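You operate a simulated robot arm through the tools that you are given. There is no shell and no other tool. Be economical: measure what you need, move in short steps, check, and stop when the job is done.

You are at the controls of a simulated two-armed robot. One attempt, no reset.

Task
Open the blue-edged bench drawer, take the green tin from there and put it on the flat carton with a blue bar, then shut the drawer. Then fetch the yellow block and set it on the white-edged bench open shelf. Then turn the dolly brake dial to on. The order counts.

The check looks at the end state, three seconds after you hand in, the way a careful person would. Anything else that was tipped, shoved, dropped, spilled or broken makes it a failure.

Robot
Two 7-joint arms with two-finger grippers on one trunk, on a base that drives. Base frame: it is fixed to the floor where the robot stands at the start and does not move with it; the origin is under the middle of the robot, x ahead of it, y to its left, z up. Readings come in m, rad, newtons and seconds.
The left shoulder is at the start at [0.07, 0.139, 1.37], the right one opposite. With the tool pointing down near the work surface each hand reaches from about 0.1 to 0.44 m from the robot's upright axis, wherever it stands, measured 20 degrees to its own side. Places, roughly: blue-edged bench drawer [0.6, -0.2, 0.7]; dolly brake dial [-8.8, -1.8, 0.4]; flat carton with a blue bar [1, -2.75, 0.5]; white-edged bench open shelf [-4, -1.8, 0.3]; yellow block [1, -2.75, 0.5]. Payload 3.43 kg a hand.
Tool frame (each hand has its own): the origin (TCP) lies between the finger pads and is the grasp point; the fingertips stand 0.03 m ahead of it; z points along the fingers, y is the line along which they close. The gripper opens to 0.104 m. The gripper's body begins 0.057 m behind the TCP.
Orientation is that of the tool frame in the base frame, as [roll, pitch, yaw] about the fixed x, y, z axes, in that order (R = Rz(yaw) Ry(pitch) Rx(roll)). With the fingers straight down and closing along the base's y, the tool's x points along the base's -x, its y along +y and its z along -z.

Tools
- The arms move only by the tool servo_tool. It takes "left_targets", "right_targets" or both (then of equal length, played together; a hand with none holds still); each is a list of rows, each a list of 7 numbers: the turn, a rotation vector about the tool's x, y, z in units of 8 degrees (1.0 is 8 degrees), then the shift along the tool's x, y, z in units of 20 mm (1.0 is 20 mm), then the gripper command, from -1 (shut) to 1 (fully open), values between in proportion. In form: [[rx, ry, rz, x, y, z, gripper], ...]. A call has 1 to 20 rows; each row shifts and turns the commanded pose from where the row before left it, along the tool's axes as they then stand. A call with a number of a shift or a turn outside -1 to 1 is refused whole. Each row takes 0.2 s and may step no farther than 0.05 m and 0.15 rad from the row before; otherwise, or with a gripper value out of range, the whole call is refused. A pose out of reach is approached as far as the arm can. The call stops where the force on the tool passes 40 N (or 10 N more than at its start, if that is more) or the arm is blocked; 0.2 s more then pass. The fingers move at their own pace (about 0.045 m/s each) and stop on an object; they squeeze with about 33 N. The grip force told is the motor's: it shows also when the fingers shut on nothing. Time passes only in rows, and 0.2 s behind the last, so rows that do not move let the fingers close. It gives the time, the measured TCP pose, the force on the tool (base axes), the opening and the grip force at its end, in the units of the frame above (readings bear some noise), with the torque about the TCP (base axes, N m) and any sound that the robot's microphone picked up, and new pictures: "views" is both (left out), scene, wrist or none (wrist: the cameras of the hands that moved).
- Cameras (640 x 400 px; columns grow to the right, rows downward): "scene" is now at [0.1054, 0.0042, 1.567]; the picture's right is [0.03, -1.00, 0.00], its down [-0.90, -0.03, -0.43] and it looks along [0.43, 0.01, -0.90] (base axes); focal length 259 px, centre (320, 200). "left" rides on the left gripper at [0.067, -0.018, -0.09] in its tool frame; the picture's right is [0.25, 0.97, 0.00], its down [-0.73, 0.19, -0.66] and it looks along [-0.64, 0.17, 0.75] (tool axes); focal length 218 px, centre (320, 200). "right" rides on the right gripper at [0.067, 0.018, -0.09] in its tool frame; the picture's right is [-0.25, 0.97, 0.00], its down [-0.73, -0.19, -0.66] and it looks along [-0.64, -0.17, 0.75] (tool axes); focal length 218 px, centre (320, 200). There is no depth. A picture from a camera that has moved, and an enlarged one, comes with that camera's place and axes in the base frame and with its lens. The place of the scene camera against the robot may be out by one fixed shift of up to 0.012 m in any direction.
- slide_trunk(by): slides the trunk up (or, below 0, down) by that many m; the arms and the scene camera ride with it, the base frame stays. It gives what a move gives, with no picture.
- base_move(legs): drives the robot by 1 to 6 legs, each [ahead, left, turn to the left] in m, m and rad, along the robot's own axes; the way and the turn of a leg run together, so that a leg with both is an arc; at most 1.5 m and 3.142 rad a leg. The arms and the cameras ride along, it lands a little off, and it stops where it bumps. It gives what a move gives, and a new picture of the scene camera.
- aim_head(pan, tilt): turns the head with the scene camera to pan (to the left, within 1.501 rad either way) and tilt (down, from -0.506 to 1.204), counted from straight ahead of the robot. It gives what a move gives, and a new picture of the scene camera.
- close_up(camera, box): a new picture of the part [left, top, right, bottom] of that camera's present view, enlarged. No time passes.
- job_done(): hands the job in; it is judged then, once.

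Go step by step. Nothing tells you exact positions but the pictures and the camera data: compare them with the known pose of the tool, close in by small moves and look again before you grip or let go. The budget is 165 turns and 260 pictures, counting those below and the enlarged ones. Unless the task says otherwise, let go and move clear before handing in.

The tools are called after "Emit:" as name(argument=value, ...) on one line, values as JSON. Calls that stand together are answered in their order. servo_tool: Moves the arms, as the interface text tells. Its arguments: {"type":"object","properties":{"left_targets":{"type":"array"},"right_targets":{"type":"array"},"views":{"type":"string","enum":["both","scene","wrist","none"]}},"required":[]} The other tools are called the same way: slide_trunk (by) slides the trunk up or down; base_move (legs) drives the base; aim_head (pan, tilt) turns the head that bears the scene camera; close_up (camera, box) takes an enlarged picture of a part of a camera's view; job_done () hands the job in.

At the start:

```text
t: 0.0
left_tcp_pos: [0.334, 0.2927, 0.8901]
left_tool_rot: [3.141, 0.0, 3.141]
left_force: [0.1, -0.7, 0.3]
left_wrist_torque: [0.05, -0.05, 0.0]
left_gripper_width: 0.1038
left_gripper_force: 0.1
right_tcp_pos: [0.3753, -0.0083, 0.9146]
right_tool_rot: [3.141, 0.0, -3.141]
right_force: [-0.5, 0.4, 0.0]
right_wrist_torque: [-0.01, -0.01, -0.02]
right_gripper_width: 0.104
right_gripper_force: 0.0
trunk travel left (down, up): [-0.865, 0.075]
robot x, y, heading: [0.0028, 0.0014, 0.003]
head pan, tilt: [0.035, 1.127]
```

scene: 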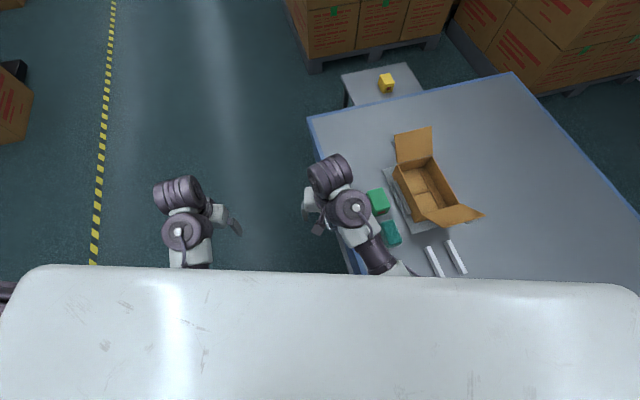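
right: 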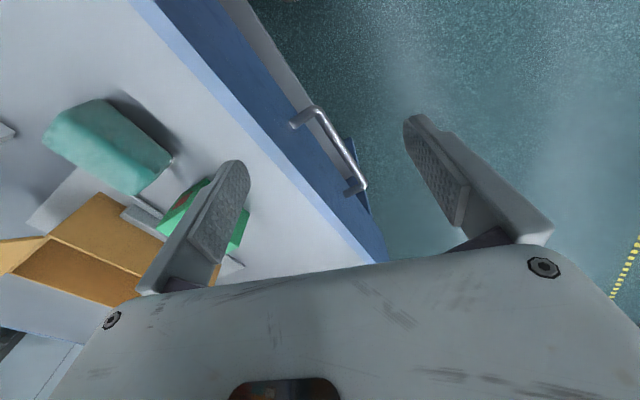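
left: 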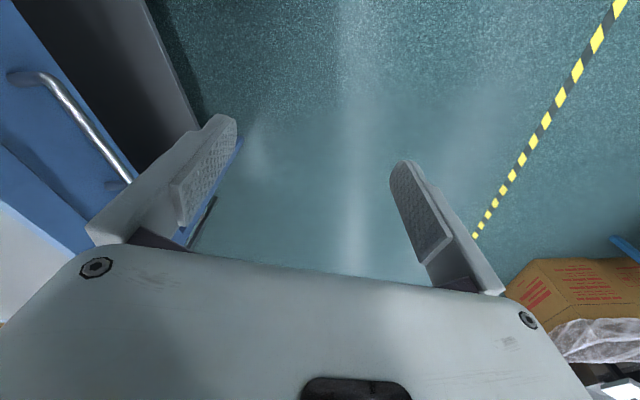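

I see the blue-edged bench to my right with its front facing my left side, with handles on its front. I'll look around with the head first.

Emit:
aim_head(pan=-0.3, tilt=0.7)

Emit:
close_up(camera="right", box=[120, 0, 440, 270])

Emit:
close_up(camera="left", box=[0, 0, 260, 270])

```text
t: 0.9
left_tcp_pos: [0.334, 0.2933, 0.8899]
left_tool_rot: [3.141, 0.001, -3.14]
left_force: [-0.4, 0.3, 0.5]
left_wrist_torque: [0.02, 0.0, 0.01]
left_gripper_width: 0.1041
left_gripper_force: 0.1
right_tcp_pos: [0.3767, -0.0088, 0.9133]
right_tool_rot: [-3.141, 0.0, -3.14]
right_force: [0.9, -0.3, 0.6]
right_wrist_torque: [-0.04, -0.03, 0.02]
right_gripper_width: 0.1037
right_gripper_force: 0.0
trunk travel left (down, up): [-0.865, 0.075]
robot x, y, heading: [0.0003, 0.0013, -0.001]
head pan, tilt: [-0.3, 0.7]
camera scene: at [0.1254, -0.0229, 1.5987], right [-0.3, -0.96, 0.0], down [-0.62, 0.19, -0.76], along [0.73, -0.23, -0.64], focal length 259 px, centre (320, 200)
```

scene: 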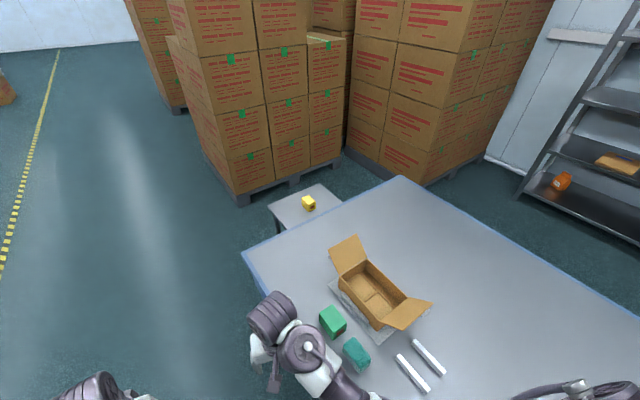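

```text
1.48 times, centred on (280, 135) of right
camera zoom: at [0.3084, 0.0095, 1.0063], right [0.25, 0.97, 0.0], down [0.73, -0.19, 0.66], along [0.64, -0.17, -0.75], focal length 323 px, centre (379, 296)
```

zoom: 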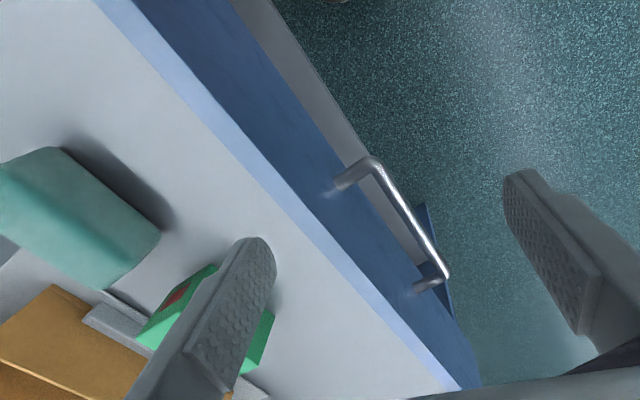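

```text
1.48 times, centred on (130, 135) of left
camera zoom: at [0.268, 0.276, 0.9809], right [-0.25, 0.97, 0.0], down [0.73, 0.19, 0.66], along [0.64, 0.17, -0.75], focal length 323 px, centre (602, 296)
```

zoom: 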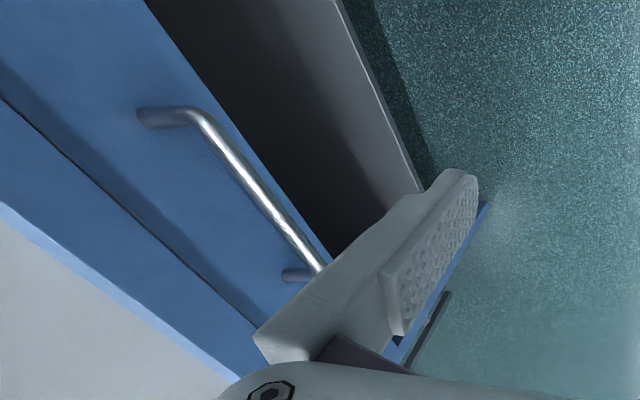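

The drawer front faces my left at an angle (outward normal about (-0.42, 0.9)). I'll back off to the left and turn to face it.

Emit:
base_move(legs=[[0.0, 0.7, 0.0], [0.1, 0.0, 0.0], [0, 0, -1.13]])

Emit:
aim_head(pan=0.0, tilt=0.75)

```text
t: 8.2
left_tcp_pos: [0.5105, 0.518, 0.8903]
left_tool_rot: [3.141, 0.0, 2.024]
left_force: [-0.2, -1.0, 0.2]
left_wrist_torque: [0.01, 0.0, 0.0]
left_gripper_width: 0.1037
left_gripper_force: 0.0
right_tcp_pos: [0.2589, 0.3498, 0.9142]
right_tool_rot: [-3.141, 0.0, 2.025]
right_force: [0.5, -0.3, -0.2]
right_wrist_torque: [0.0, 0.0, 0.06]
right_gripper_width: 0.104
right_gripper_force: 0.0
trunk travel left (down, up): [-0.865, 0.075]
robot x, y, heading: [0.1019, 0.6903, -1.114]
head pan, tilt: [-0.3, 0.7]
camera scene: at [0.13, 0.5638, 1.5988], right [-0.99, -0.15, 0.0], down [-0.1, 0.64, -0.76], along [0.12, -0.76, -0.64], focal length 259 px, centre (320, 200)
```

scene: 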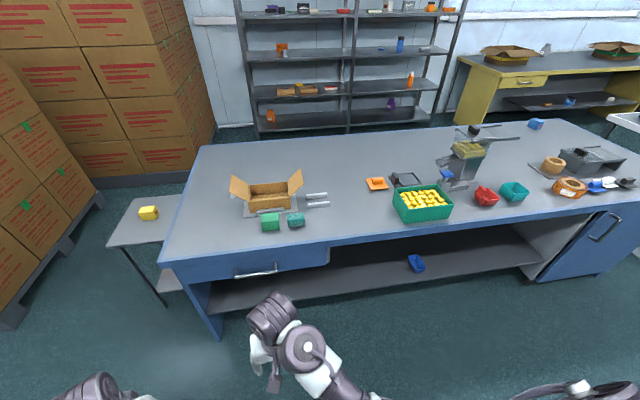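

```text
t: 9.0
left_tcp_pos: [0.5109, 0.5181, 0.8913]
left_tool_rot: [-3.142, -0.001, 2.023]
left_force: [-0.1, -0.7, 0.2]
left_wrist_torque: [-0.01, 0.02, -0.03]
left_gripper_width: 0.1042
left_gripper_force: 0.1
right_tcp_pos: [0.258, 0.3479, 0.9149]
right_tool_rot: [3.141, 0.0, 2.024]
right_force: [-0.3, -0.4, -0.7]
right_wrist_torque: [-0.01, -0.01, 0.01]
right_gripper_width: 0.104
right_gripper_force: 0.1
trunk travel left (down, up): [-0.865, 0.075]
robot x, y, heading: [0.1055, 0.6912, -1.118]
head pan, tilt: [0.0, 0.75]
camera scene: at [0.1532, 0.5731, 1.5946], right [-0.9, -0.44, 0.0], down [-0.3, 0.61, -0.73], along [0.32, -0.66, -0.68], focal length 259 px, centre (320, 200)
```

scene: 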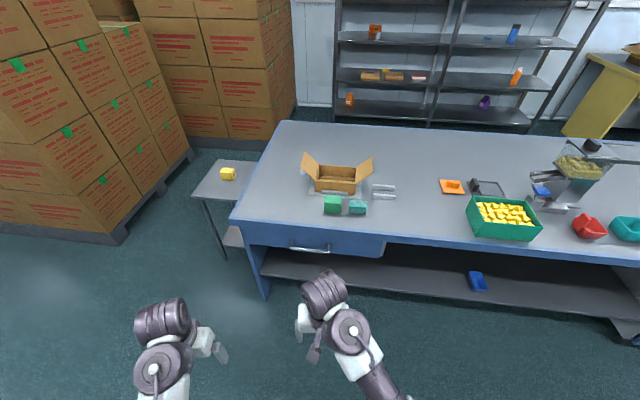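

The drawer with one handle sits under the left end of the bench. I'll zoom in on it and on the rack behind, where the flat carton should be.

Emit:
close_up(camera="scene", box=[220, 180, 420, 305])

Emit:
close_up(camera="scene", box=[310, 0, 630, 140])

```text
3.20 times, centred on (320, 242) of scene
camera zoom: at [0.1532, 0.5731, 1.5946], right [-0.9, -0.44, 0.0], down [-0.3, 0.61, -0.73], along [0.32, -0.66, -0.68], focal length 830 px, centre (320, 64)
```

zoom: 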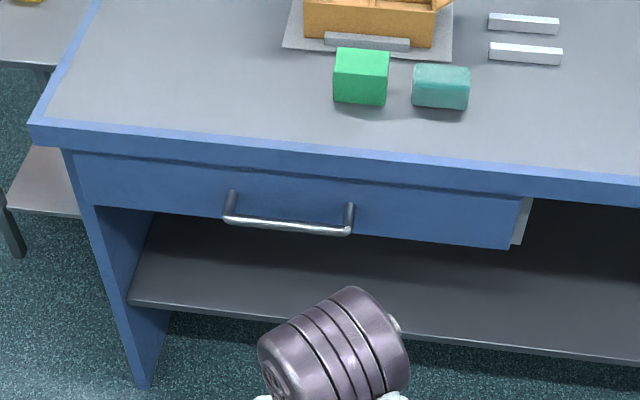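

```text
2.00 times, centred on (470, 70) of scene
camera zoom: at [0.1532, 0.5731, 1.5946], right [-0.9, -0.44, 0.0], down [-0.3, 0.61, -0.73], along [0.32, -0.66, -0.68], focal length 519 px, centre (20, 460)
```

zoom: 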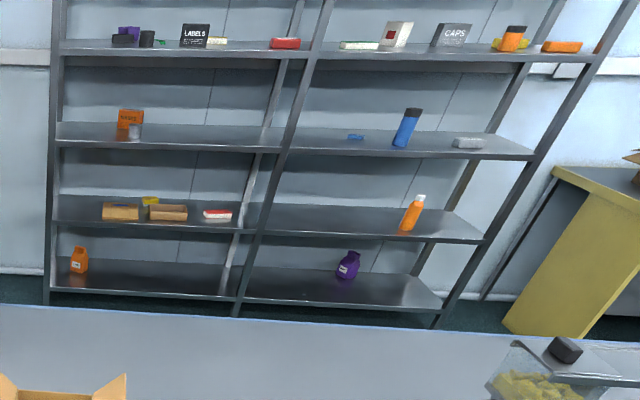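

The handle's centre is at about (0.487, -0.01, 0.685). I'll lower the trunk and rotate the right hand so the fingers point forward and close vertically.

Emit:
slide_trunk(by=-0.25)

Emit:
servo_tool(right_targets=[[0, 0, 1, 0, 0, 0, 0], [0, 0, 1, 0, 0, 0, 0], [0, 0, 1, 0, 0, 0, 0], [0, 0, 1, 0, 0, 0, 0], [0, 0, 1, 0, 0, 0, 0], [0, 0, 1, 0, 0, 0, 0], [0, 0, 1, 0, 0, 0, 0], [0, 0, 1, 0, 0, 0, 0], [0, 0, 1, 0, 0, 0, 0], [0, 0, 1, 0, 0, 0, 0], [0, 0, 1, 0, 0, 0, 0], [0, 0, 0.25, 0, 0, 0, 0]], views="none")

Emit:
servo_tool(right_targets=[[-1, 0, 0, 0, 0, 0, 0], [-1, 0, 0, 0, 0, 0, 0], [-1, 0, 0, 0, 0, 0, 0], [-1, 0, 0, 0, 0, 0, 0], [-1, 0, 0, 0, 0, 0, 0], [-1, 0, 0, 0, 0, 0, 0], [-1, 0, 0, 0, 0, 0, 0], [-1, 0, 0, 0, 0, 0, 0], [-1, 0, 0, 0, 0, 0, 0]])

```text
t: 11.6
left_tcp_pos: [0.5119, 0.519, 0.6421]
left_tool_rot: [-3.14, 0.0, 2.025]
left_force: [0.8, 0.3, -0.3]
left_wrist_torque: [0.01, -0.02, -0.01]
left_gripper_width: 0.1042
left_gripper_force: 0.0
right_tcp_pos: [0.2586, 0.3506, 0.6656]
right_tool_rot: [3.14, -0.001, 2.024]
right_force: [-0.2, 0.0, -0.9]
right_wrist_torque: [-0.02, 0.02, 0.02]
right_gripper_width: 0.1041
right_gripper_force: 0.0
trunk travel left (down, up): [-0.615, 0.325]
robot x, y, heading: [0.1005, 0.6915, -1.117]
head pan, tilt: [0.0, 0.75]
```

```text
t: 14.2
left_tcp_pos: [0.5114, 0.5187, 0.6412]
left_tool_rot: [3.141, 0.0, 2.025]
left_force: [0.3, -0.3, -0.4]
left_wrist_torque: [0.01, -0.03, 0.01]
left_gripper_width: 0.104
left_gripper_force: 0.0
right_tcp_pos: [0.2575, 0.3492, 0.6646]
right_tool_rot: [3.141, 0.001, 0.45]
right_force: [-0.9, 0.2, -0.8]
right_wrist_torque: [0.0, -0.01, -0.01]
right_gripper_width: 0.0523
right_gripper_force: 0.0
trunk travel left (down, up): [-0.615, 0.325]
robot x, y, heading: [0.101, 0.6888, -1.117]
head pan, tilt: [0.0, 0.75]
```

```text
t: 16.2
left_tcp_pos: [0.5117, 0.5188, 0.6423]
left_tool_rot: [3.141, -0.001, 2.026]
left_force: [-0.2, 0.5, 0.1]
left_wrist_torque: [0.01, 0.0, 0.01]
left_gripper_width: 0.1041
left_gripper_force: 0.0
right_tcp_pos: [0.3608, 0.278, 0.6247]
right_tool_rot: [1.882, 0.001, 0.453]
right_force: [-1.2, 0.2, -0.2]
right_wrist_torque: [0.02, 0.01, -0.02]
right_gripper_width: 0.0521
right_gripper_force: 0.1
right hand out of reach, approached as far as the arm can: row 6, 7, 8, 9
trunk travel left (down, up): [-0.615, 0.325]
robot x, y, heading: [0.102, 0.6899, -1.117]
head pan, tilt: [0.0, 0.75]
camera scene: at [0.1528, 0.5738, 1.3448], right [-0.9, -0.44, 0.0], down [-0.3, 0.61, -0.73], along [0.32, -0.66, -0.68], focal length 259 px, centre (320, 200)
camera right: at [0.3854, 0.3783, 0.6702], right [-0.1, -0.38, 0.92], down [-0.96, 0.29, 0.02], along [-0.28, -0.88, -0.39], focal length 218 px, centre (320, 200)
```

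scene: 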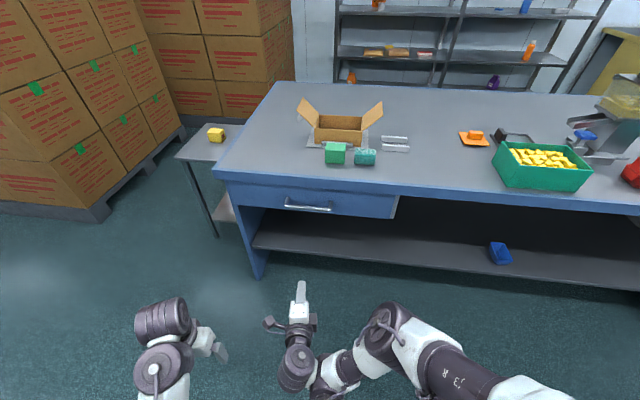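
right: 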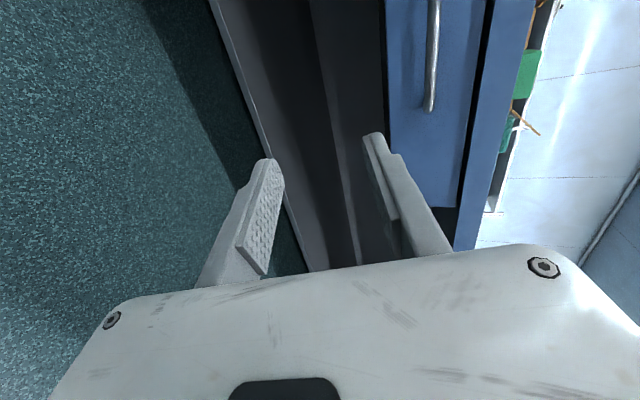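

The hand now points forward, tilted about 18° down. I'll measure the handle again from both views.

Emit:
close_up(camera="scene", box=[210, 150, 410, 275])

Emit:
close_up(camera="right", box=[320, 0, 560, 150])

```text
3.20 times, centred on (310, 212) of scene
camera zoom: at [0.1528, 0.5738, 1.3448], right [-0.9, -0.44, 0.0], down [-0.3, 0.61, -0.73], along [0.32, -0.66, -0.68], focal length 830 px, centre (352, 160)
```

zoom: 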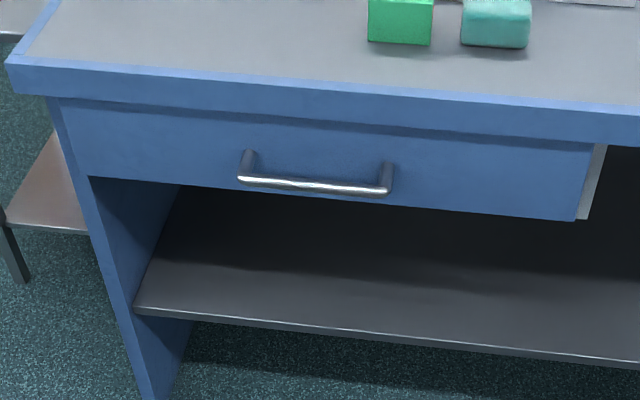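

```text
2.67 times, centred on (440, 75) of right
camera zoom: at [0.3854, 0.3783, 0.6702], right [-0.1, -0.38, 0.92], down [-0.96, 0.29, 0.02], along [-0.28, -0.88, -0.39], focal length 582 px, centre (0, 533)
```

zoom: 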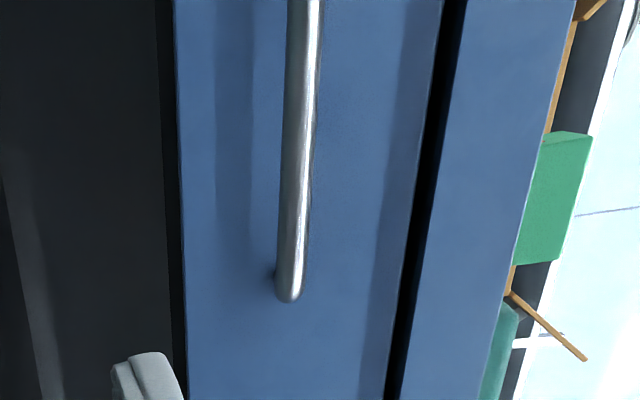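

Triangulating puts the handle's centre at about (0.477, 0.002, 0.69). I'll drive ahead a bit and raise the hand to handle height.

Emit:
base_move(legs=[[0.16, 0, -0.03]])

Emit:
servo_tool(right_targets=[[0, 0, 0, 0, 1, -0.3, 0.2], [0, 0, 0, 0, 1, -0.3, 0.2], [0, 0, 0, 0, 1, -0.3, 0.2], [0, 0, 0, 0, 0, 0, 0.2]])

```text
t: 17.6
left_tcp_pos: [0.5721, 0.3624, 0.6407]
left_tool_rot: [-3.141, -0.002, 1.994]
left_force: [0.5, 0.2, 0.8]
left_wrist_torque: [0.01, 0.04, 0.0]
left_gripper_width: 0.1043
left_gripper_force: 0.1
right_tcp_pos: [0.4146, 0.1249, 0.6221]
right_tool_rot: [1.886, 0.0, 0.422]
right_force: [0.5, -0.3, -0.1]
right_wrist_torque: [0.01, 0.03, 0.0]
right_gripper_width: 0.0518
right_gripper_force: 0.0
trunk travel left (down, up): [-0.615, 0.325]
robot x, y, heading: [0.1655, 0.5494, -1.145]
head pan, tilt: [0.0, 0.75]
camera scene: at [0.217, 0.4269, 1.3444], right [-0.91, -0.41, 0.0], down [-0.28, 0.62, -0.73], along [0.3, -0.67, -0.68], focal length 259 px, centre (320, 200)
```

scene: 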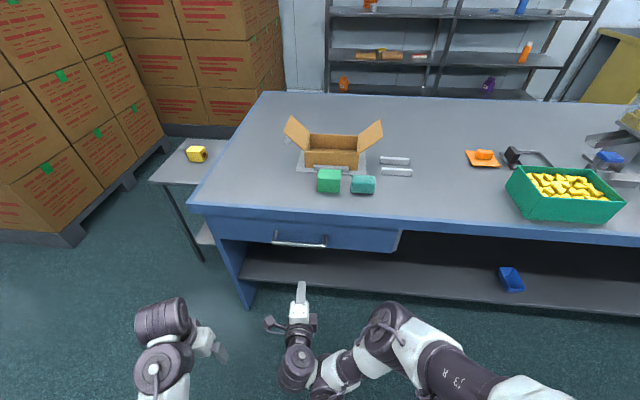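

```text
t: 18.6
left_tcp_pos: [0.5722, 0.3621, 0.6412]
left_tool_rot: [3.141, 0.002, 1.994]
left_force: [-0.1, -0.1, -0.1]
left_wrist_torque: [0.0, 0.0, 0.0]
left_gripper_width: 0.1039
left_gripper_force: 0.1
right_tcp_pos: [0.4305, 0.1115, 0.6755]
right_tool_rot: [1.886, 0.001, 0.423]
right_force: [-0.6, -0.2, -0.2]
right_wrist_torque: [0.01, 0.03, -0.01]
right_gripper_width: 0.0621
right_gripper_force: 0.0
right hand out of reach, approached as far as the arm can: row 2, 3
trunk travel left (down, up): [-0.615, 0.325]
robot x, y, heading: [0.1676, 0.5473, -1.151]
head pan, tilt: [0.0, 0.75]
camera scene: at [0.2165, 0.4278, 1.3445], right [-0.91, -0.41, 0.0], down [-0.28, 0.62, -0.73], along [0.3, -0.67, -0.68], focal length 259 px, centre (320, 200)
camera right: at [0.4592, 0.2113, 0.7211], right [-0.11, -0.38, 0.92], down [-0.95, 0.32, 0.02], along [-0.31, -0.87, -0.39], focal length 218 px, centre (320, 200)
```

scene: 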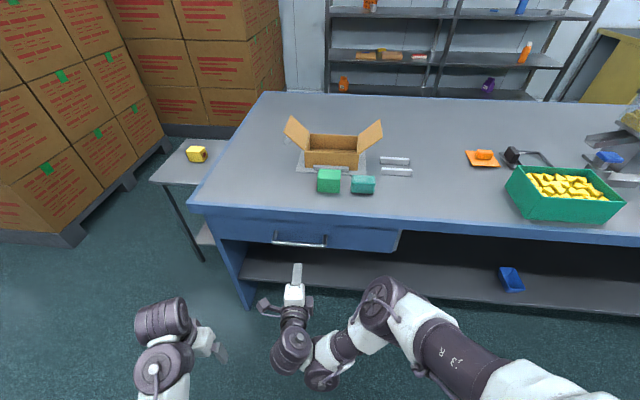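
right: 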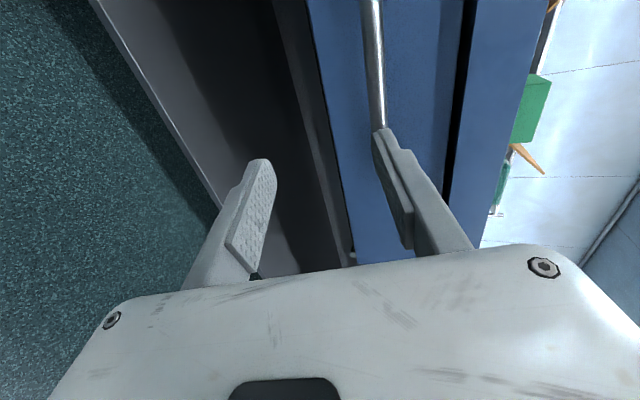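

The hand is about 12 cm short of the handle and slightly low. I'll raise it in the tool's y and close in partway.

Emit:
servo_tool(right_targets=[[0, 0, 0, 0, 1, 0, 0.2], [0, 0, 0, 0, 1, 0, 0.2], [0, 0, 0, 0, 0.45, 0.5, 0.2], [0, 0, 0, 0, 0, 1, 0.2], [0, 0, 0, 0, 0, 1, 0.2], [0, 0, 0, 0, 0, 0.5, 0.2]])

```text
t: 20.0
left_tcp_pos: [0.5724, 0.3621, 0.6417]
left_tool_rot: [-3.14, 0.0, 1.992]
left_force: [0.3, -0.9, 0.0]
left_wrist_torque: [-0.02, -0.01, 0.03]
left_gripper_width: 0.1041
left_gripper_force: 0.0
right_tcp_pos: [0.4652, 0.0406, 0.6973]
right_tool_rot: [1.886, 0.003, 0.42]
right_force: [-0.4, -0.2, 0.3]
right_wrist_torque: [0.03, 0.05, -0.01]
right_gripper_width: 0.0623
right_gripper_force: 0.1
right hand out of reach, approached as far as the arm can: row 1, 2
trunk travel left (down, up): [-0.615, 0.325]
robot x, y, heading: [0.1718, 0.5473, -1.151]
head pan, tilt: [0.0, 0.75]
camera scene: at [0.2166, 0.4279, 1.3446], right [-0.91, -0.41, 0.0], down [-0.28, 0.62, -0.73], along [0.3, -0.67, -0.68], focal length 259 px, centre (320, 200)
camera right: at [0.493, 0.1415, 0.7444], right [-0.11, -0.38, 0.92], down [-0.95, 0.33, 0.02], along [-0.31, -0.87, -0.39], focal length 218 px, centre (320, 200)
```

scene: 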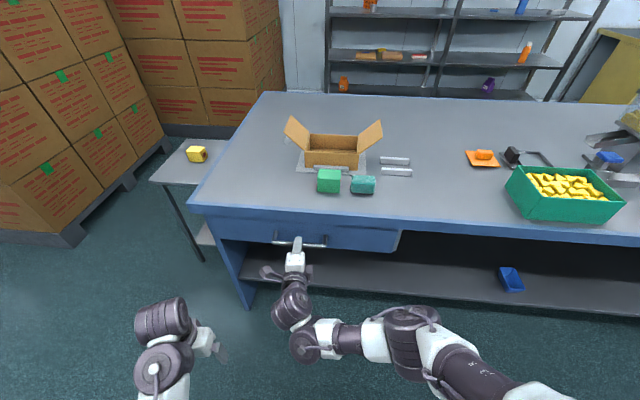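
right: 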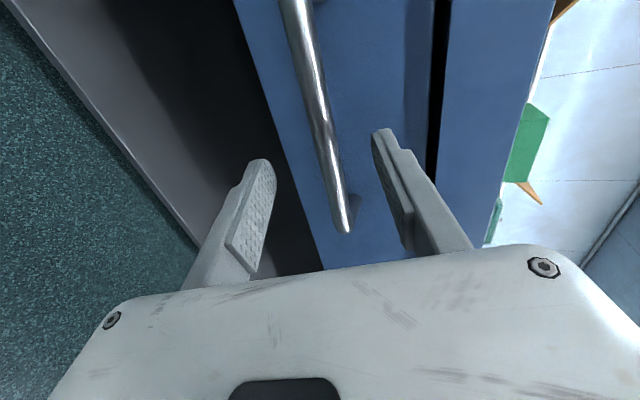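

The bar lies centred between the fingers about 4 cm ahead of the TCP. I'll advance 3 cm and close.

Emit:
servo_tool(right_targets=[[0, 0, 0, 0, 0.1, 1, 0.2], [0, 0, 0, 0, 0.05, 0.55, 0.2], [0, 0, 0, 0, 0, 0, -1], [0, 0, 0, 0, 0, 0, -1], [0, 0, 0, 0, 0, 0, -1], [0, 0, 0, 0, 0, 0, -1], [0, 0, 0, 0, 0, 0, -1]])

```text
t: 21.6
left_tcp_pos: [0.5722, 0.3637, 0.6407]
left_tool_rot: [3.14, -0.001, 1.994]
left_force: [0.8, -0.5, 0.4]
left_wrist_torque: [0.0, 0.01, 0.01]
left_gripper_width: 0.1039
left_gripper_force: 0.0
right_tcp_pos: [0.4781, 0.0137, 0.6923]
right_tool_rot: [1.887, -0.002, 0.42]
right_force: [2.8, -1.2, 2.0]
right_wrist_torque: [0.29, -0.93, -0.3]
right_gripper_width: 0.0158
right_gripper_force: 45.4
trunk travel left (down, up): [-0.615, 0.325]
robot x, y, heading: [0.1696, 0.5462, -1.148]
head pan, tilt: [0.0, 0.75]
camera scene: at [0.2165, 0.4279, 1.3446], right [-0.91, -0.41, 0.0], down [-0.28, 0.62, -0.73], along [0.3, -0.67, -0.68], focal length 259 px, centre (320, 200)
camera right: at [0.5064, 0.113, 0.7389], right [-0.11, -0.38, 0.92], down [-0.95, 0.33, 0.02], along [-0.31, -0.87, -0.39], focal length 218 px, centre (320, 200)
```

scene: 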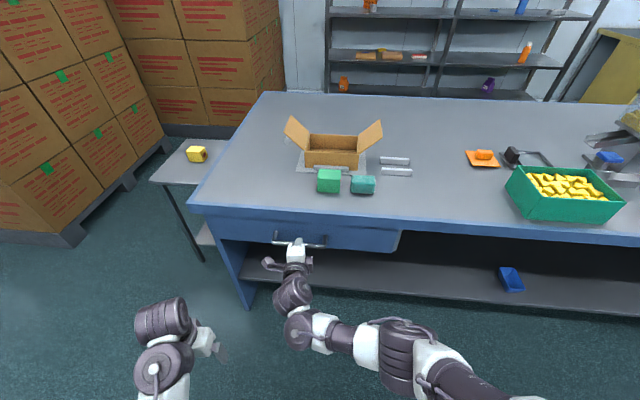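
right: 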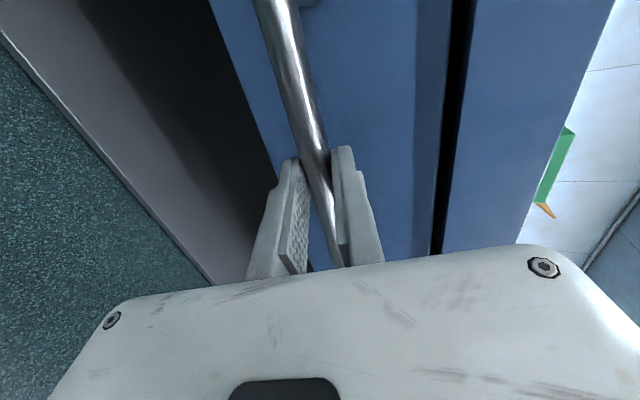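

The handle is gripped. I'll pull the drawer by backing the base.

Emit:
base_move(legs=[[-0.12, 0, 0]])

```text
t: 23.3
left_tcp_pos: [0.5247, 0.4733, 0.6408]
left_tool_rot: [3.142, -0.001, 1.999]
left_force: [-0.3, 0.8, 0.0]
left_wrist_torque: [-0.01, -0.01, -0.01]
left_gripper_width: 0.1038
left_gripper_force: 0.1
right_tcp_pos: [0.4386, 0.1293, 0.6917]
right_tool_rot: [1.887, -0.008, 0.442]
right_force: [4.4, 1.0, -8.0]
right_wrist_torque: [0.45, -0.91, -0.7]
right_gripper_width: 0.016
right_gripper_force: 45.0
trunk travel left (down, up): [-0.615, 0.325]
robot x, y, heading: [0.1194, 0.6555, -1.143]
head pan, tilt: [0.0, 0.75]
stopped in leg 1: the force on the tool passed its limit at 41 N (the readings are from after the stop); the commanded pose is now the measured one
camera scene: at [0.1691, 0.5371, 1.3445], right [-0.91, -0.41, 0.0], down [-0.28, 0.62, -0.73], along [0.3, -0.67, -0.68], focal length 259 px, centre (320, 200)
```

scene: 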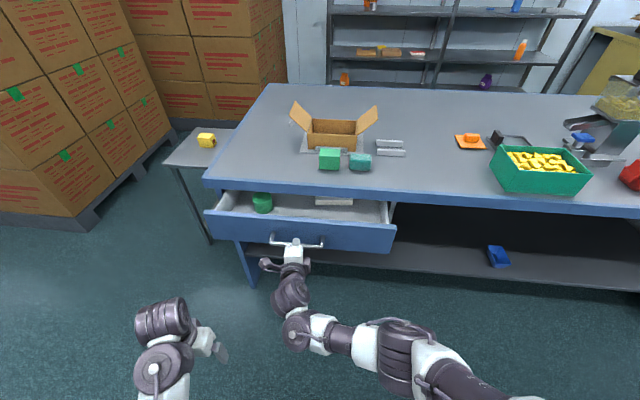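

The drawer is out about 12 cm and the green tin is visible at its left. The true pull direction is about 0.1 rad off my heading, so I'll pull more along that line.

Emit:
base_move(legs=[[-0.12, 0.013, 0]])

```text
t: 24.5
left_tcp_pos: [0.4884, 0.5875, 0.6416]
left_tool_rot: [3.141, -0.001, 2.001]
left_force: [-0.7, -0.4, -0.4]
left_wrist_torque: [-0.01, -0.02, 0.0]
left_gripper_width: 0.1042
left_gripper_force: 0.0
right_tcp_pos: [0.401, 0.2433, 0.6923]
right_tool_rot: [1.886, -0.005, 0.443]
right_force: [-3.7, -0.3, -11.2]
right_wrist_torque: [0.43, -0.96, -0.38]
right_gripper_width: 0.016
right_gripper_force: 44.8
trunk travel left (down, up): [-0.615, 0.325]
robot x, y, heading: [0.0783, 0.7728, -1.142]
head pan, tilt: [0.0, 0.75]
camera scene: at [0.1311, 0.6509, 1.3444], right [-0.91, -0.42, 0.0], down [-0.28, 0.62, -0.73], along [0.3, -0.66, -0.68], focal length 259 px, centre (320, 200)
```

scene: 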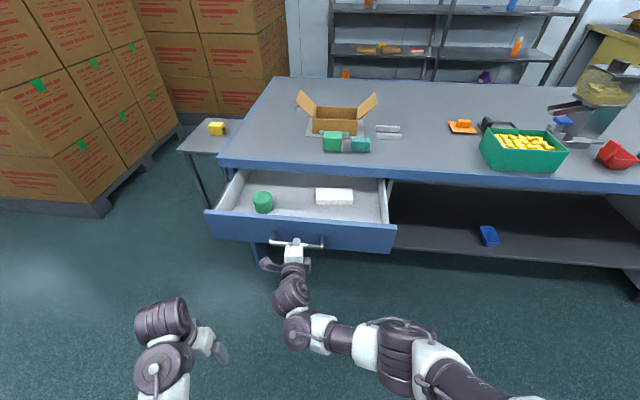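

The drawer is open about 23 cm. I'll release the handle and retreat, then look at the tin closely.

Emit:
servo_tool(right_targets=[[0, 0, 0, 0, 0, 0, 0.3], [0, 0, 0, 0, 0, 0, 0.3], [0, 0, 0, 0, 0, 0, 0.3], [0, 0, 0, 0, 0, 0, 0.3], [0, 0, 0, 0, 0, -1, 0.3], [0, 0, 0, 0, 0, -1, 0.3], [0, 0, 0, 0, 0, -1, 0.3]], views="wrist")

Emit:
close_up(camera="scene", box=[200, 150, 400, 275])

```text
t: 26.1
left_tcp_pos: [0.4876, 0.5902, 0.6414]
left_tool_rot: [3.141, 0.002, 1.999]
left_force: [-0.5, 0.4, 0.7]
left_wrist_torque: [-0.04, 0.01, -0.01]
left_gripper_width: 0.1041
left_gripper_force: 0.1
right_tcp_pos: [0.3776, 0.2938, 0.7131]
right_tool_rot: [1.886, -0.004, 0.441]
right_force: [0.1, 0.5, -0.7]
right_wrist_torque: [0.0, 0.01, -0.02]
right_gripper_width: 0.0677
right_gripper_force: 0.1
trunk travel left (down, up): [-0.615, 0.325]
robot x, y, heading: [0.0828, 0.7718, -1.141]
head pan, tilt: [0.0, 0.75]
camera right: at [0.403, 0.3953, 0.7595], right [-0.1, -0.38, 0.92], down [-0.95, 0.31, 0.02], along [-0.29, -0.87, -0.39], focal length 218 px, centre (320, 200)
```

right: 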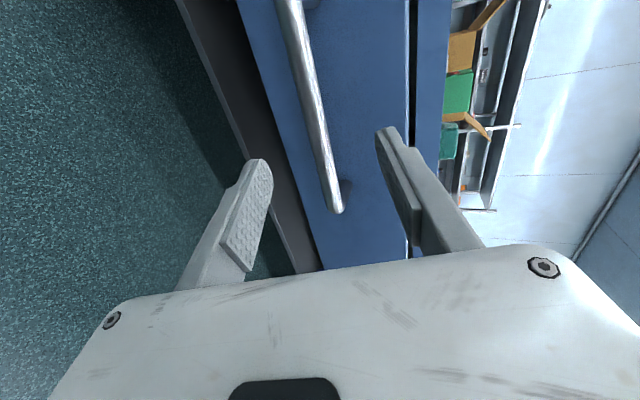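

```text
3.20 times, centred on (300, 212) of scene
camera zoom: at [0.1309, 0.6527, 1.3447], right [-0.91, -0.42, 0.0], down [-0.28, 0.62, -0.73], along [0.3, -0.67, -0.68], focal length 830 px, centre (384, 160)
```

zoom: 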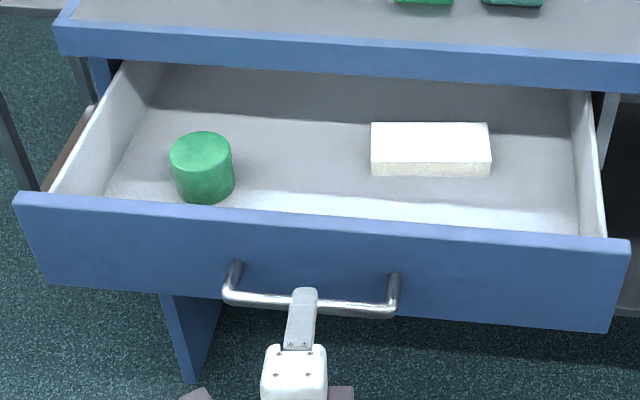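

The tin sits on the drawer floor near (0.62, 0.10), top about z 0.70, with the drawer's front panel top near 0.774. I'll fold the right hand back to pointing down, raise the trunk, and tilt the left hand 35° forward.

Emit:
servo_tool(right_targets=[[0, 0, 0, 0, 0, -1, 0], [0, 0, 0, 0, 0, -1, 0], [0, 0, 0, 0, 0, -1, 0], [1, 0, 0, 0, 0, 0, 0], [1, 0, 0, 0, 0, 0, 0], [1, 0, 0, 0, 0, 0, 0], [1, 0, 0, 0, 0, 0, 0], [1, 0, 0, 0, 0, 0, 0], [1, 0, 0, 0, 0, 0, 0], [1, 0, 0, 0, 0, 0, 0], [1, 0, 0, 0, 0, 0, 0], [1, 0, 0, 0, 0, 0, 0], [0, 0, 0, -1, 0, 0, 0], [0, 0, 0, -1, 0, 0, 0], [0, 0, 0, -1, 0, 0, 0], [0, 0, 0, -1, 0, 0, 0], [0, 0, 0, -1, 0, 0, 0]], views="none")

Emit:
slide_trunk(by=0.26)

Emit:
servo_tool(left_targets=[[0, -1, 0, 0, 0, 0, 1], [0, -1, 0, 0, 0, 0, 1], [0, -1, 0, 0, 0, 0, 1], [0, -1, 0, 0, 0, 0, 1], [0, -0.4, 0, 0, 0, 0, 1]], views="scene")

```text
t: 27.4
left_tcp_pos: [0.4868, 0.5884, 0.6415]
left_tool_rot: [-3.141, 0.001, 2.0]
left_force: [-0.9, 0.5, 0.4]
left_wrist_torque: [0.01, -0.01, 0.0]
left_gripper_width: 0.104
left_gripper_force: 0.0
right_tcp_pos: [0.2732, 0.3164, 0.6768]
right_tool_rot: [2.217, 0.195, 0.44]
right_force: [0.5, -0.3, -0.7]
right_wrist_torque: [0.01, 0.02, 0.0]
right_gripper_width: 0.0518
right_gripper_force: 0.1
trunk travel left (down, up): [-0.615, 0.325]
robot x, y, heading: [0.0816, 0.7718, -1.143]
head pan, tilt: [0.0, 0.75]
stopped in row 6 (right hand): the arm was blocked; the commanded pose is now the measured one
```

```text
t: 30.1
left_tcp_pos: [0.4873, 0.5884, 0.9009]
left_tool_rot: [3.142, 0.001, 2.001]
left_force: [-0.1, -0.3, -0.3]
left_wrist_torque: [0.05, -0.01, -0.01]
left_gripper_width: 0.1043
left_gripper_force: 0.1
right_tcp_pos: [0.273, 0.315, 0.9363]
right_tool_rot: [2.215, 0.193, 0.438]
right_force: [0.0, 0.4, 0.0]
right_wrist_torque: [-0.01, -0.02, 0.02]
right_gripper_width: 0.0517
right_gripper_force: 0.1
trunk travel left (down, up): [-0.875, 0.065]
robot x, y, heading: [0.0818, 0.7664, -1.145]
head pan, tilt: [0.0, 0.75]
```

```text
t: 31.0
left_tcp_pos: [0.5562, 0.6235, 0.9178]
left_tool_rot: [2.972, 0.387, 1.922]
left_force: [0.5, -0.1, 0.1]
left_wrist_torque: [0.01, 0.03, -0.04]
left_gripper_width: 0.1038
left_gripper_force: 0.1
left hand out of reach, approached as far as the arm can: row 4
right_tcp_pos: [0.2754, 0.315, 0.9362]
right_tool_rot: [2.218, 0.198, 0.442]
right_force: [0.4, 1.0, 0.8]
right_wrist_torque: [0.0, 0.01, 0.0]
right_gripper_width: 0.0519
right_gripper_force: 0.1
trunk travel left (down, up): [-0.875, 0.065]
robot x, y, heading: [0.0822, 0.7691, -1.143]
head pan, tilt: [0.0, 0.75]
stopped in row 4 (left hand): the arm was blocked; the commanded pose is now the measured one
camera scene: at [0.1339, 0.6512, 1.6044], right [-0.91, -0.42, 0.0], down [-0.29, 0.62, -0.73], along [0.3, -0.66, -0.68], focal length 259 px, centre (320, 200)
```

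scene: 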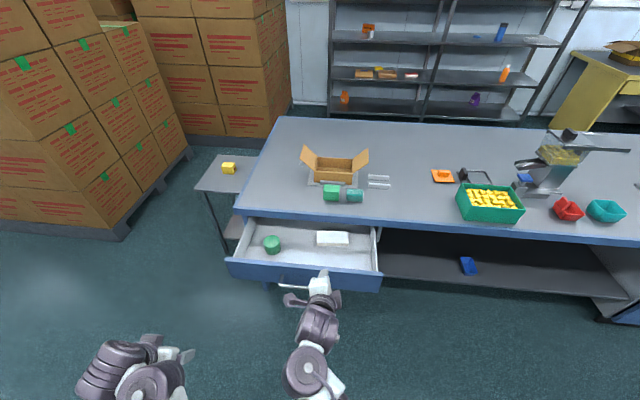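

The left arm was folded too tightly to tilt in place. I'll move it forward and inward while tilting, and move the right hand aside to the right.

Emit:
servo_tool(left_targets=[[0, 0, 0, -0.9, -1, 0.35, 1], [0, 0, 0, -0.9, -1, 0.35, 1], [0, 0, 0, -0.9, -1, 0.35, 1], [0.2, 0, 0, -0.9, -1, 0.35, 1], [0.4, -0.5, 0, -0.9, -1, 0.35, 1], [0.4, -0.6, 0, -0.9, -1, 0.35, 1], [0.2, -0.5, 0, 0, -1, 0, 1]], right_targets=[[0, 0, 0, -1, 0, 0, 0], [0, 0, 0, -1, 0, 0, 0], [0, 0, 0, -1, 0, 0, 0], [0, 0, 0, -1, 0, 0, 0], [0, 0, 0, -1, 0, 0, 0], [0, 0, 0, -1, 0, 0, 0], [0, 0, 0, -1, 0, 0, 0]])

```text
t: 32.6
left_tcp_pos: [0.5493, 0.4999, 0.9116]
left_tool_rot: [2.923, 0.557, 1.789]
left_force: [-0.5, 0.5, -0.6]
left_wrist_torque: [-0.01, -0.03, 0.0]
left_gripper_width: 0.1039
left_gripper_force: 0.0
right_tcp_pos: [0.1562, 0.2601, 0.9645]
right_tool_rot: [2.215, 0.195, 0.441]
right_force: [0.7, 0.9, 0.1]
right_wrist_torque: [0.03, -0.03, 0.0]
right_gripper_width: 0.0522
right_gripper_force: 0.0
trunk travel left (down, up): [-0.875, 0.065]
robot x, y, heading: [0.0798, 0.7726, -1.14]
head pan, tilt: [0.0, 0.75]
stopped in row 7 (left hand): the arm was blocked; the commanded pose is now the measured one
camera scene: at [0.1332, 0.6534, 1.6046], right [-0.91, -0.42, 0.0], down [-0.29, 0.62, -0.73], along [0.3, -0.67, -0.68], focal length 259 px, centre (320, 200)
camera right: at [0.2016, 0.3496, 1.0203], right [0.16, -0.57, 0.81], down [-0.88, 0.29, 0.38], along [-0.45, -0.77, -0.45], focal length 218 px, centre (320, 200)
camera left: at [0.4923, 0.5927, 0.9473], right [0.85, 0.52, 0.04], down [0.1, -0.24, 0.97], along [0.52, -0.82, -0.26], focal length 218 px, centre (320, 200)
```

scene: 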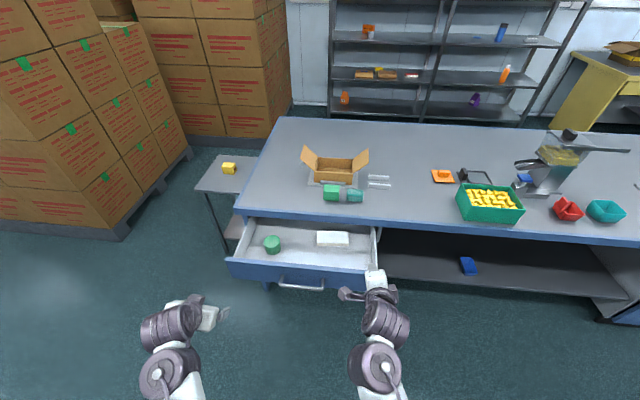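
right: 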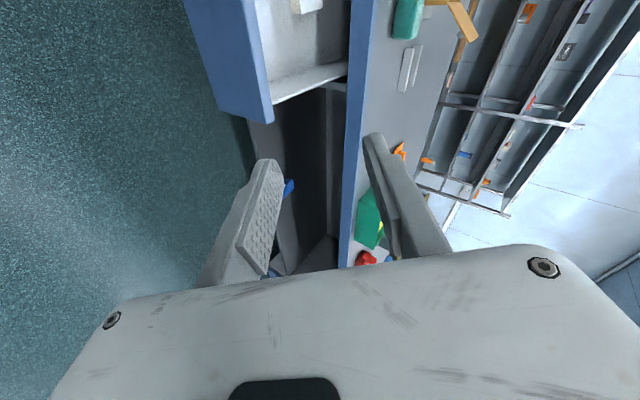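
left: 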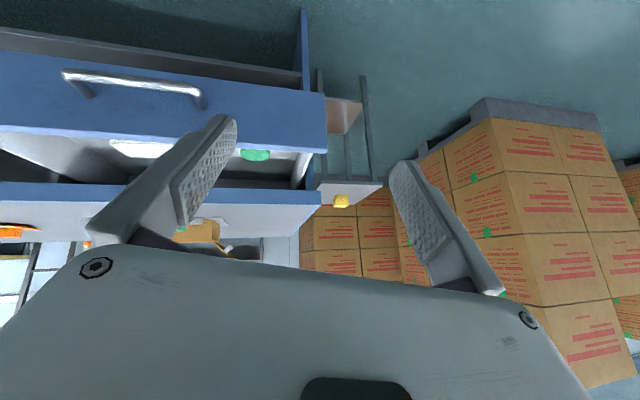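

The left hand is about 32° tilted. I'll continue inward and forward, then even out the small roll.

Emit:
servo_tool(left_targets=[[0, 0, 0, -0.8, -0.6, 0.5, 1], [0, 0, 0, -0.8, -0.6, 0.5, 1], [0, 0, 0, 0, -1, 0, 1], [0, 0, 0, 0, -1, 0, 1], [0.5, 0, 0, 0, -1, 0, 1], [0.5, 0, 0, 0, 0, 0, 1], [0.5, 0, 0, 0, 0, 0, 1]], views="none")

```text
t: 34.4
left_tcp_pos: [0.5192, 0.4646, 0.8931]
left_tool_rot: [3.033, 0.518, 1.735]
left_force: [0.7, 0.2, 0.2]
left_wrist_torque: [-0.06, -0.01, 0.02]
left_gripper_width: 0.104
left_gripper_force: 0.0
right_tcp_pos: [0.1561, 0.259, 0.9643]
right_tool_rot: [2.214, 0.193, 0.44]
right_force: [-0.5, -0.5, -0.5]
right_wrist_torque: [-0.02, -0.02, 0.01]
right_gripper_width: 0.052
right_gripper_force: 0.1
trunk travel left (down, up): [-0.875, 0.065]
robot x, y, heading: [0.0802, 0.7706, -1.145]
head pan, tilt: [0.0, 0.75]
stopped in row 7 (left hand): the arm was blocked; the commanded pose is now the measured one
```

I'll retract the right hand backward/right so it clears the drawer before I drive in.

Emit:
servo_tool(right_targets=[[0.4, 0, 0, -0.5, -0.6, -0.6, 0], [0.4, 0, 0, -0.5, -0.6, -0.6, 0], [0.4, 0, 0, -0.5, -0.5, -0.7, 0], [0.4, 0, 0, -0.5, -0.7, -0.6, 0], [0.4, 0, 0, -0.5, -0.7, -0.5, 0], [0.4, 0, 0, -0.5, -0.8, -0.5, 0], [0.4, 0, 0, -0.5, -0.8, -0.4, 0], [0.4, 0, 0, -0.5, -0.8, -0.4, 0], [0.4, 0, 0, -0.5, -0.8, -0.4, 0], [0.4, 0, 0, -0.5, -0.8, -0.4, 0]], views="scene")

```text
t: 35.5
left_tcp_pos: [0.5209, 0.4628, 0.8934]
left_tool_rot: [3.031, 0.52, 1.733]
left_force: [0.4, -0.2, -0.8]
left_wrist_torque: [0.03, 0.02, -0.01]
left_gripper_width: 0.1039
left_gripper_force: 0.1
right_tcp_pos: [0.0219, 0.2885, 0.9661]
right_tool_rot: [2.482, 0.373, 0.473]
right_force: [-0.4, -0.4, -0.5]
right_wrist_torque: [-0.01, 0.02, -0.02]
right_gripper_width: 0.052
right_gripper_force: 0.1
trunk travel left (down, up): [-0.875, 0.065]
robot x, y, heading: [0.0824, 0.7702, -1.142]
head pan, tilt: [0.0, 0.75]
stopped in row 5 (right hand): the arm was blocked; the commanded pose is now the measured one
camera scene: at [0.1309, 0.6511, 1.6045], right [-0.91, -0.42, 0.0], down [-0.28, 0.62, -0.73], along [0.31, -0.66, -0.68], focal length 259 px, centre (320, 200)
```

scene: 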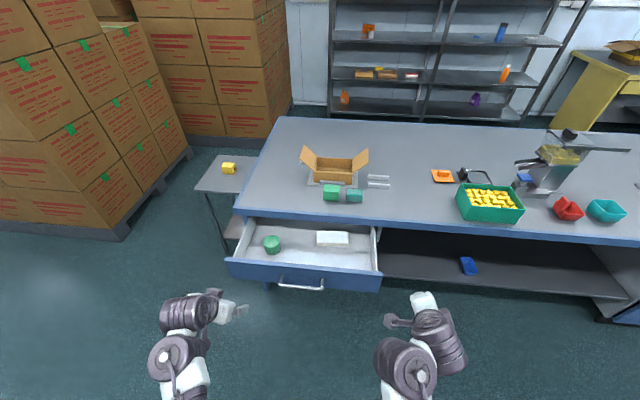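

I'll shift the right hand further right, then drive to bring the left hand above the tin.

Emit:
servo_tool(right_targets=[[0, 0, 0, -1, 0, 0, 0], [0, 0, 0, -1, 0, 0, 0], [0, 0, 0, -1, 0, 0, 0], [0, 0, 0, -1, 0, 0, 0], [0, 0, 0, -1, 0, 0, 0]], views="none")

Emit:
base_move(legs=[[0.33, -0.055, 0]])

Emit:
servo_tool(left_targets=[[0, 0, 0, 0, 0, 0, 1]], views="wrist")

```text
t: 36.9
left_tcp_pos: [0.52, 0.4641, 0.8936]
left_tool_rot: [3.032, 0.519, 1.734]
left_force: [-0.4, 0.4, 0.7]
left_wrist_torque: [0.0, 0.04, -0.02]
left_gripper_width: 0.104
left_gripper_force: 0.0
right_tcp_pos: [-0.1009, 0.2389, 1.0097]
right_tool_rot: [2.509, 0.459, 0.468]
right_force: [-0.4, -0.9, -0.5]
right_wrist_torque: [0.02, -0.05, 0.0]
right_gripper_width: 0.0521
right_gripper_force: 0.0
trunk travel left (down, up): [-0.875, 0.065]
robot x, y, heading: [0.081, 0.7728, -1.14]
head pan, tilt: [0.0, 0.75]
stopped in row 5 (right hand): the arm was blocked; the commanded pose is now the measured one
```

```text
t: 39.1
left_tcp_pos: [0.6094, 0.1491, 0.8944]
left_tool_rot: [3.032, 0.519, 1.744]
left_force: [-0.5, -0.8, 0.4]
left_wrist_torque: [-0.01, -0.01, 0.01]
left_gripper_width: 0.1044
left_gripper_force: 0.0
right_tcp_pos: [-0.0075, -0.0826, 1.01]
right_tool_rot: [2.507, 0.461, 0.477]
right_force: [-1.1, 0.4, 0.0]
right_wrist_torque: [0.01, -0.03, -0.02]
right_gripper_width: 0.0519
right_gripper_force: 0.2
trunk travel left (down, up): [-0.875, 0.065]
robot x, y, heading: [0.1727, 0.4497, -1.133]
head pan, tilt: [0.0, 0.75]
camera scene: at [0.2199, 0.3344, 1.6047], right [-0.91, -0.43, 0.0], down [-0.29, 0.62, -0.73], along [0.31, -0.66, -0.68], focal length 259 px, centre (320, 200)
```

scene: 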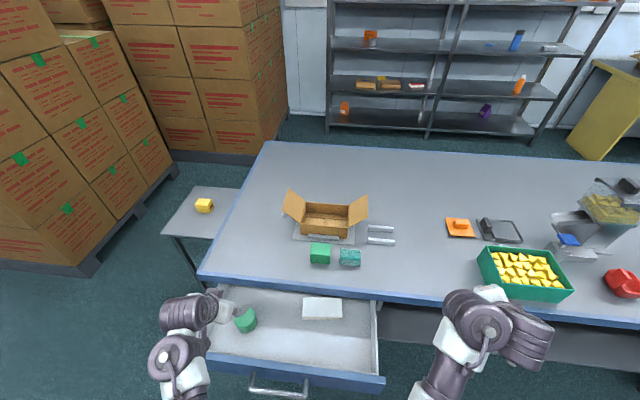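

```text
t: 39.5
left_tcp_pos: [0.6105, 0.1494, 0.8951]
left_tool_rot: [3.032, 0.519, 1.744]
left_force: [-0.3, 0.2, 0.6]
left_wrist_torque: [-0.01, 0.05, 0.0]
left_gripper_width: 0.104
left_gripper_force: 0.2
right_tcp_pos: [-0.0079, -0.0813, 1.011]
right_tool_rot: [2.505, 0.46, 0.477]
right_force: [1.0, 0.9, 0.2]
right_wrist_torque: [-0.01, 0.0, -0.03]
right_gripper_width: 0.0519
right_gripper_force: 0.2
trunk travel left (down, up): [-0.875, 0.065]
robot x, y, heading: [0.1709, 0.4509, -1.127]
head pan, tilt: [0.0, 0.75]
camera left: at [0.5666, 0.2451, 0.9365], right [0.9, 0.43, -0.03], down [0.17, -0.27, 0.95], along [0.4, -0.86, -0.32], focal length 218 px, centre (320, 200)
```

left: 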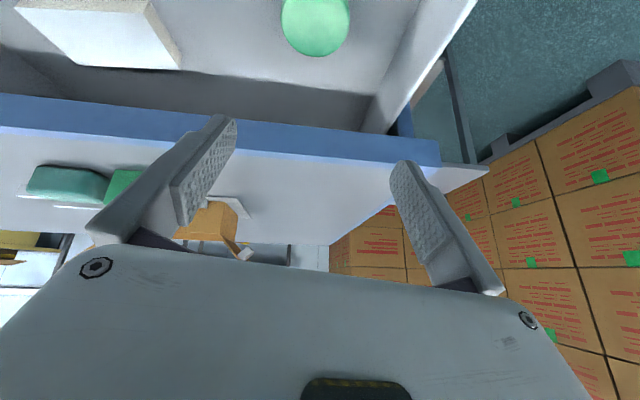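

The tin's lid appears at about (0.617, 0.103, 0.70), matching the scene view. I'll move the hand over it and lower with the trunk partway.

Emit:
servo_tool(left_targets=[[0, 0, 0, -0.7, -0.07, 0.38, 1], [0, 0, 0, -0.7, -0.07, 0.38, 1], [0, 0, 0, -0.6, -0.07, 0.38, 1]], views="none")

Emit:
slide_trunk(by=-0.14)

Emit:
servo_tool(left_targets=[[0, 0, 0, 0, 0, 0, 1]])

```text
t: 40.3
left_tcp_pos: [0.618, 0.1017, 0.8939]
left_tool_rot: [3.033, 0.518, 1.745]
left_force: [-1.2, 0.0, -0.6]
left_wrist_torque: [-0.02, 0.03, -0.02]
left_gripper_width: 0.104
left_gripper_force: 0.0
right_tcp_pos: [-0.0076, -0.0835, 1.0095]
right_tool_rot: [2.509, 0.461, 0.478]
right_force: [-0.9, 0.3, -0.1]
right_wrist_torque: [-0.02, 0.0, 0.01]
right_gripper_width: 0.0521
right_gripper_force: 0.0
trunk travel left (down, up): [-0.875, 0.065]
robot x, y, heading: [0.1678, 0.4516, -1.135]
head pan, tilt: [0.0, 0.75]
```

```text
t: 42.0
left_tcp_pos: [0.6169, 0.1021, 0.7532]
left_tool_rot: [3.031, 0.521, 1.743]
left_force: [-0.1, -0.1, -0.3]
left_wrist_torque: [0.0, -0.01, 0.02]
left_gripper_width: 0.104
left_gripper_force: 0.0
right_tcp_pos: [-0.0062, -0.0816, 0.8688]
right_tool_rot: [2.508, 0.46, 0.476]
right_force: [-0.6, -1.0, -0.4]
right_wrist_torque: [0.02, 0.0, 0.0]
right_gripper_width: 0.0523
right_gripper_force: 0.0
trunk travel left (down, up): [-0.735, 0.205]
robot x, y, heading: [0.1707, 0.4529, -1.133]
head pan, tilt: [0.0, 0.75]
```

```text
t: 42.4
left_tcp_pos: [0.6183, 0.1017, 0.7531]
left_tool_rot: [3.031, 0.519, 1.744]
left_force: [0.8, 1.1, -0.2]
left_wrist_torque: [0.0, 0.02, 0.0]
left_gripper_width: 0.1041
left_gripper_force: 0.0
right_tcp_pos: [-0.007, -0.0826, 0.8694]
right_tool_rot: [2.508, 0.461, 0.476]
right_force: [-0.6, -0.1, -0.5]
right_wrist_torque: [-0.01, -0.01, 0.02]
right_gripper_width: 0.0523
right_gripper_force: 0.1
trunk travel left (down, up): [-0.735, 0.205]
robot x, y, heading: [0.1678, 0.4528, -1.133]
head pan, tilt: [0.0, 0.75]
camera scene: at [0.2203, 0.333, 1.4646], right [-0.91, -0.43, 0.0], down [-0.29, 0.62, -0.73], along [0.31, -0.66, -0.68], focal length 259 px, centre (320, 200)
camera left: at [0.5743, 0.1977, 0.7956], right [0.9, 0.43, -0.03], down [0.17, -0.27, 0.95], along [0.4, -0.86, -0.32], focal length 218 px, centre (320, 200)
```

scene: 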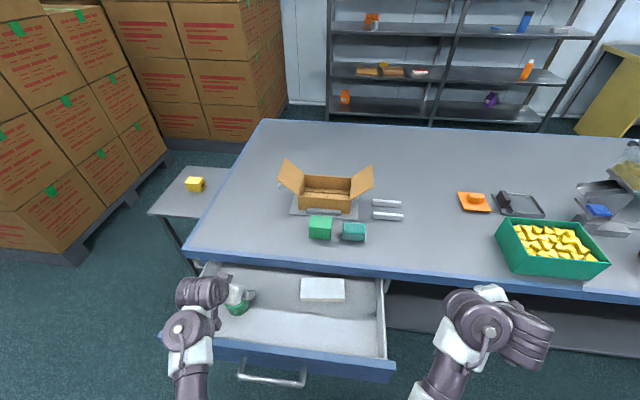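
left: 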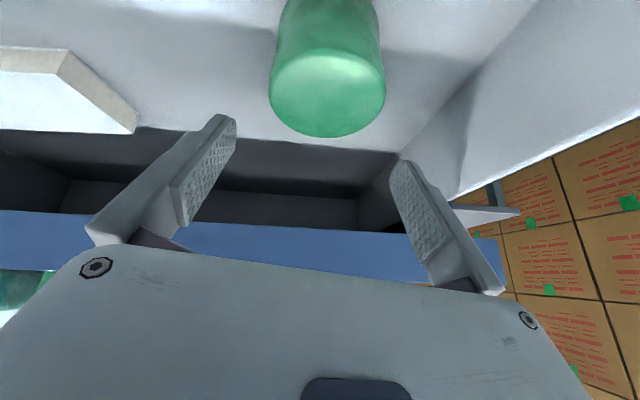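

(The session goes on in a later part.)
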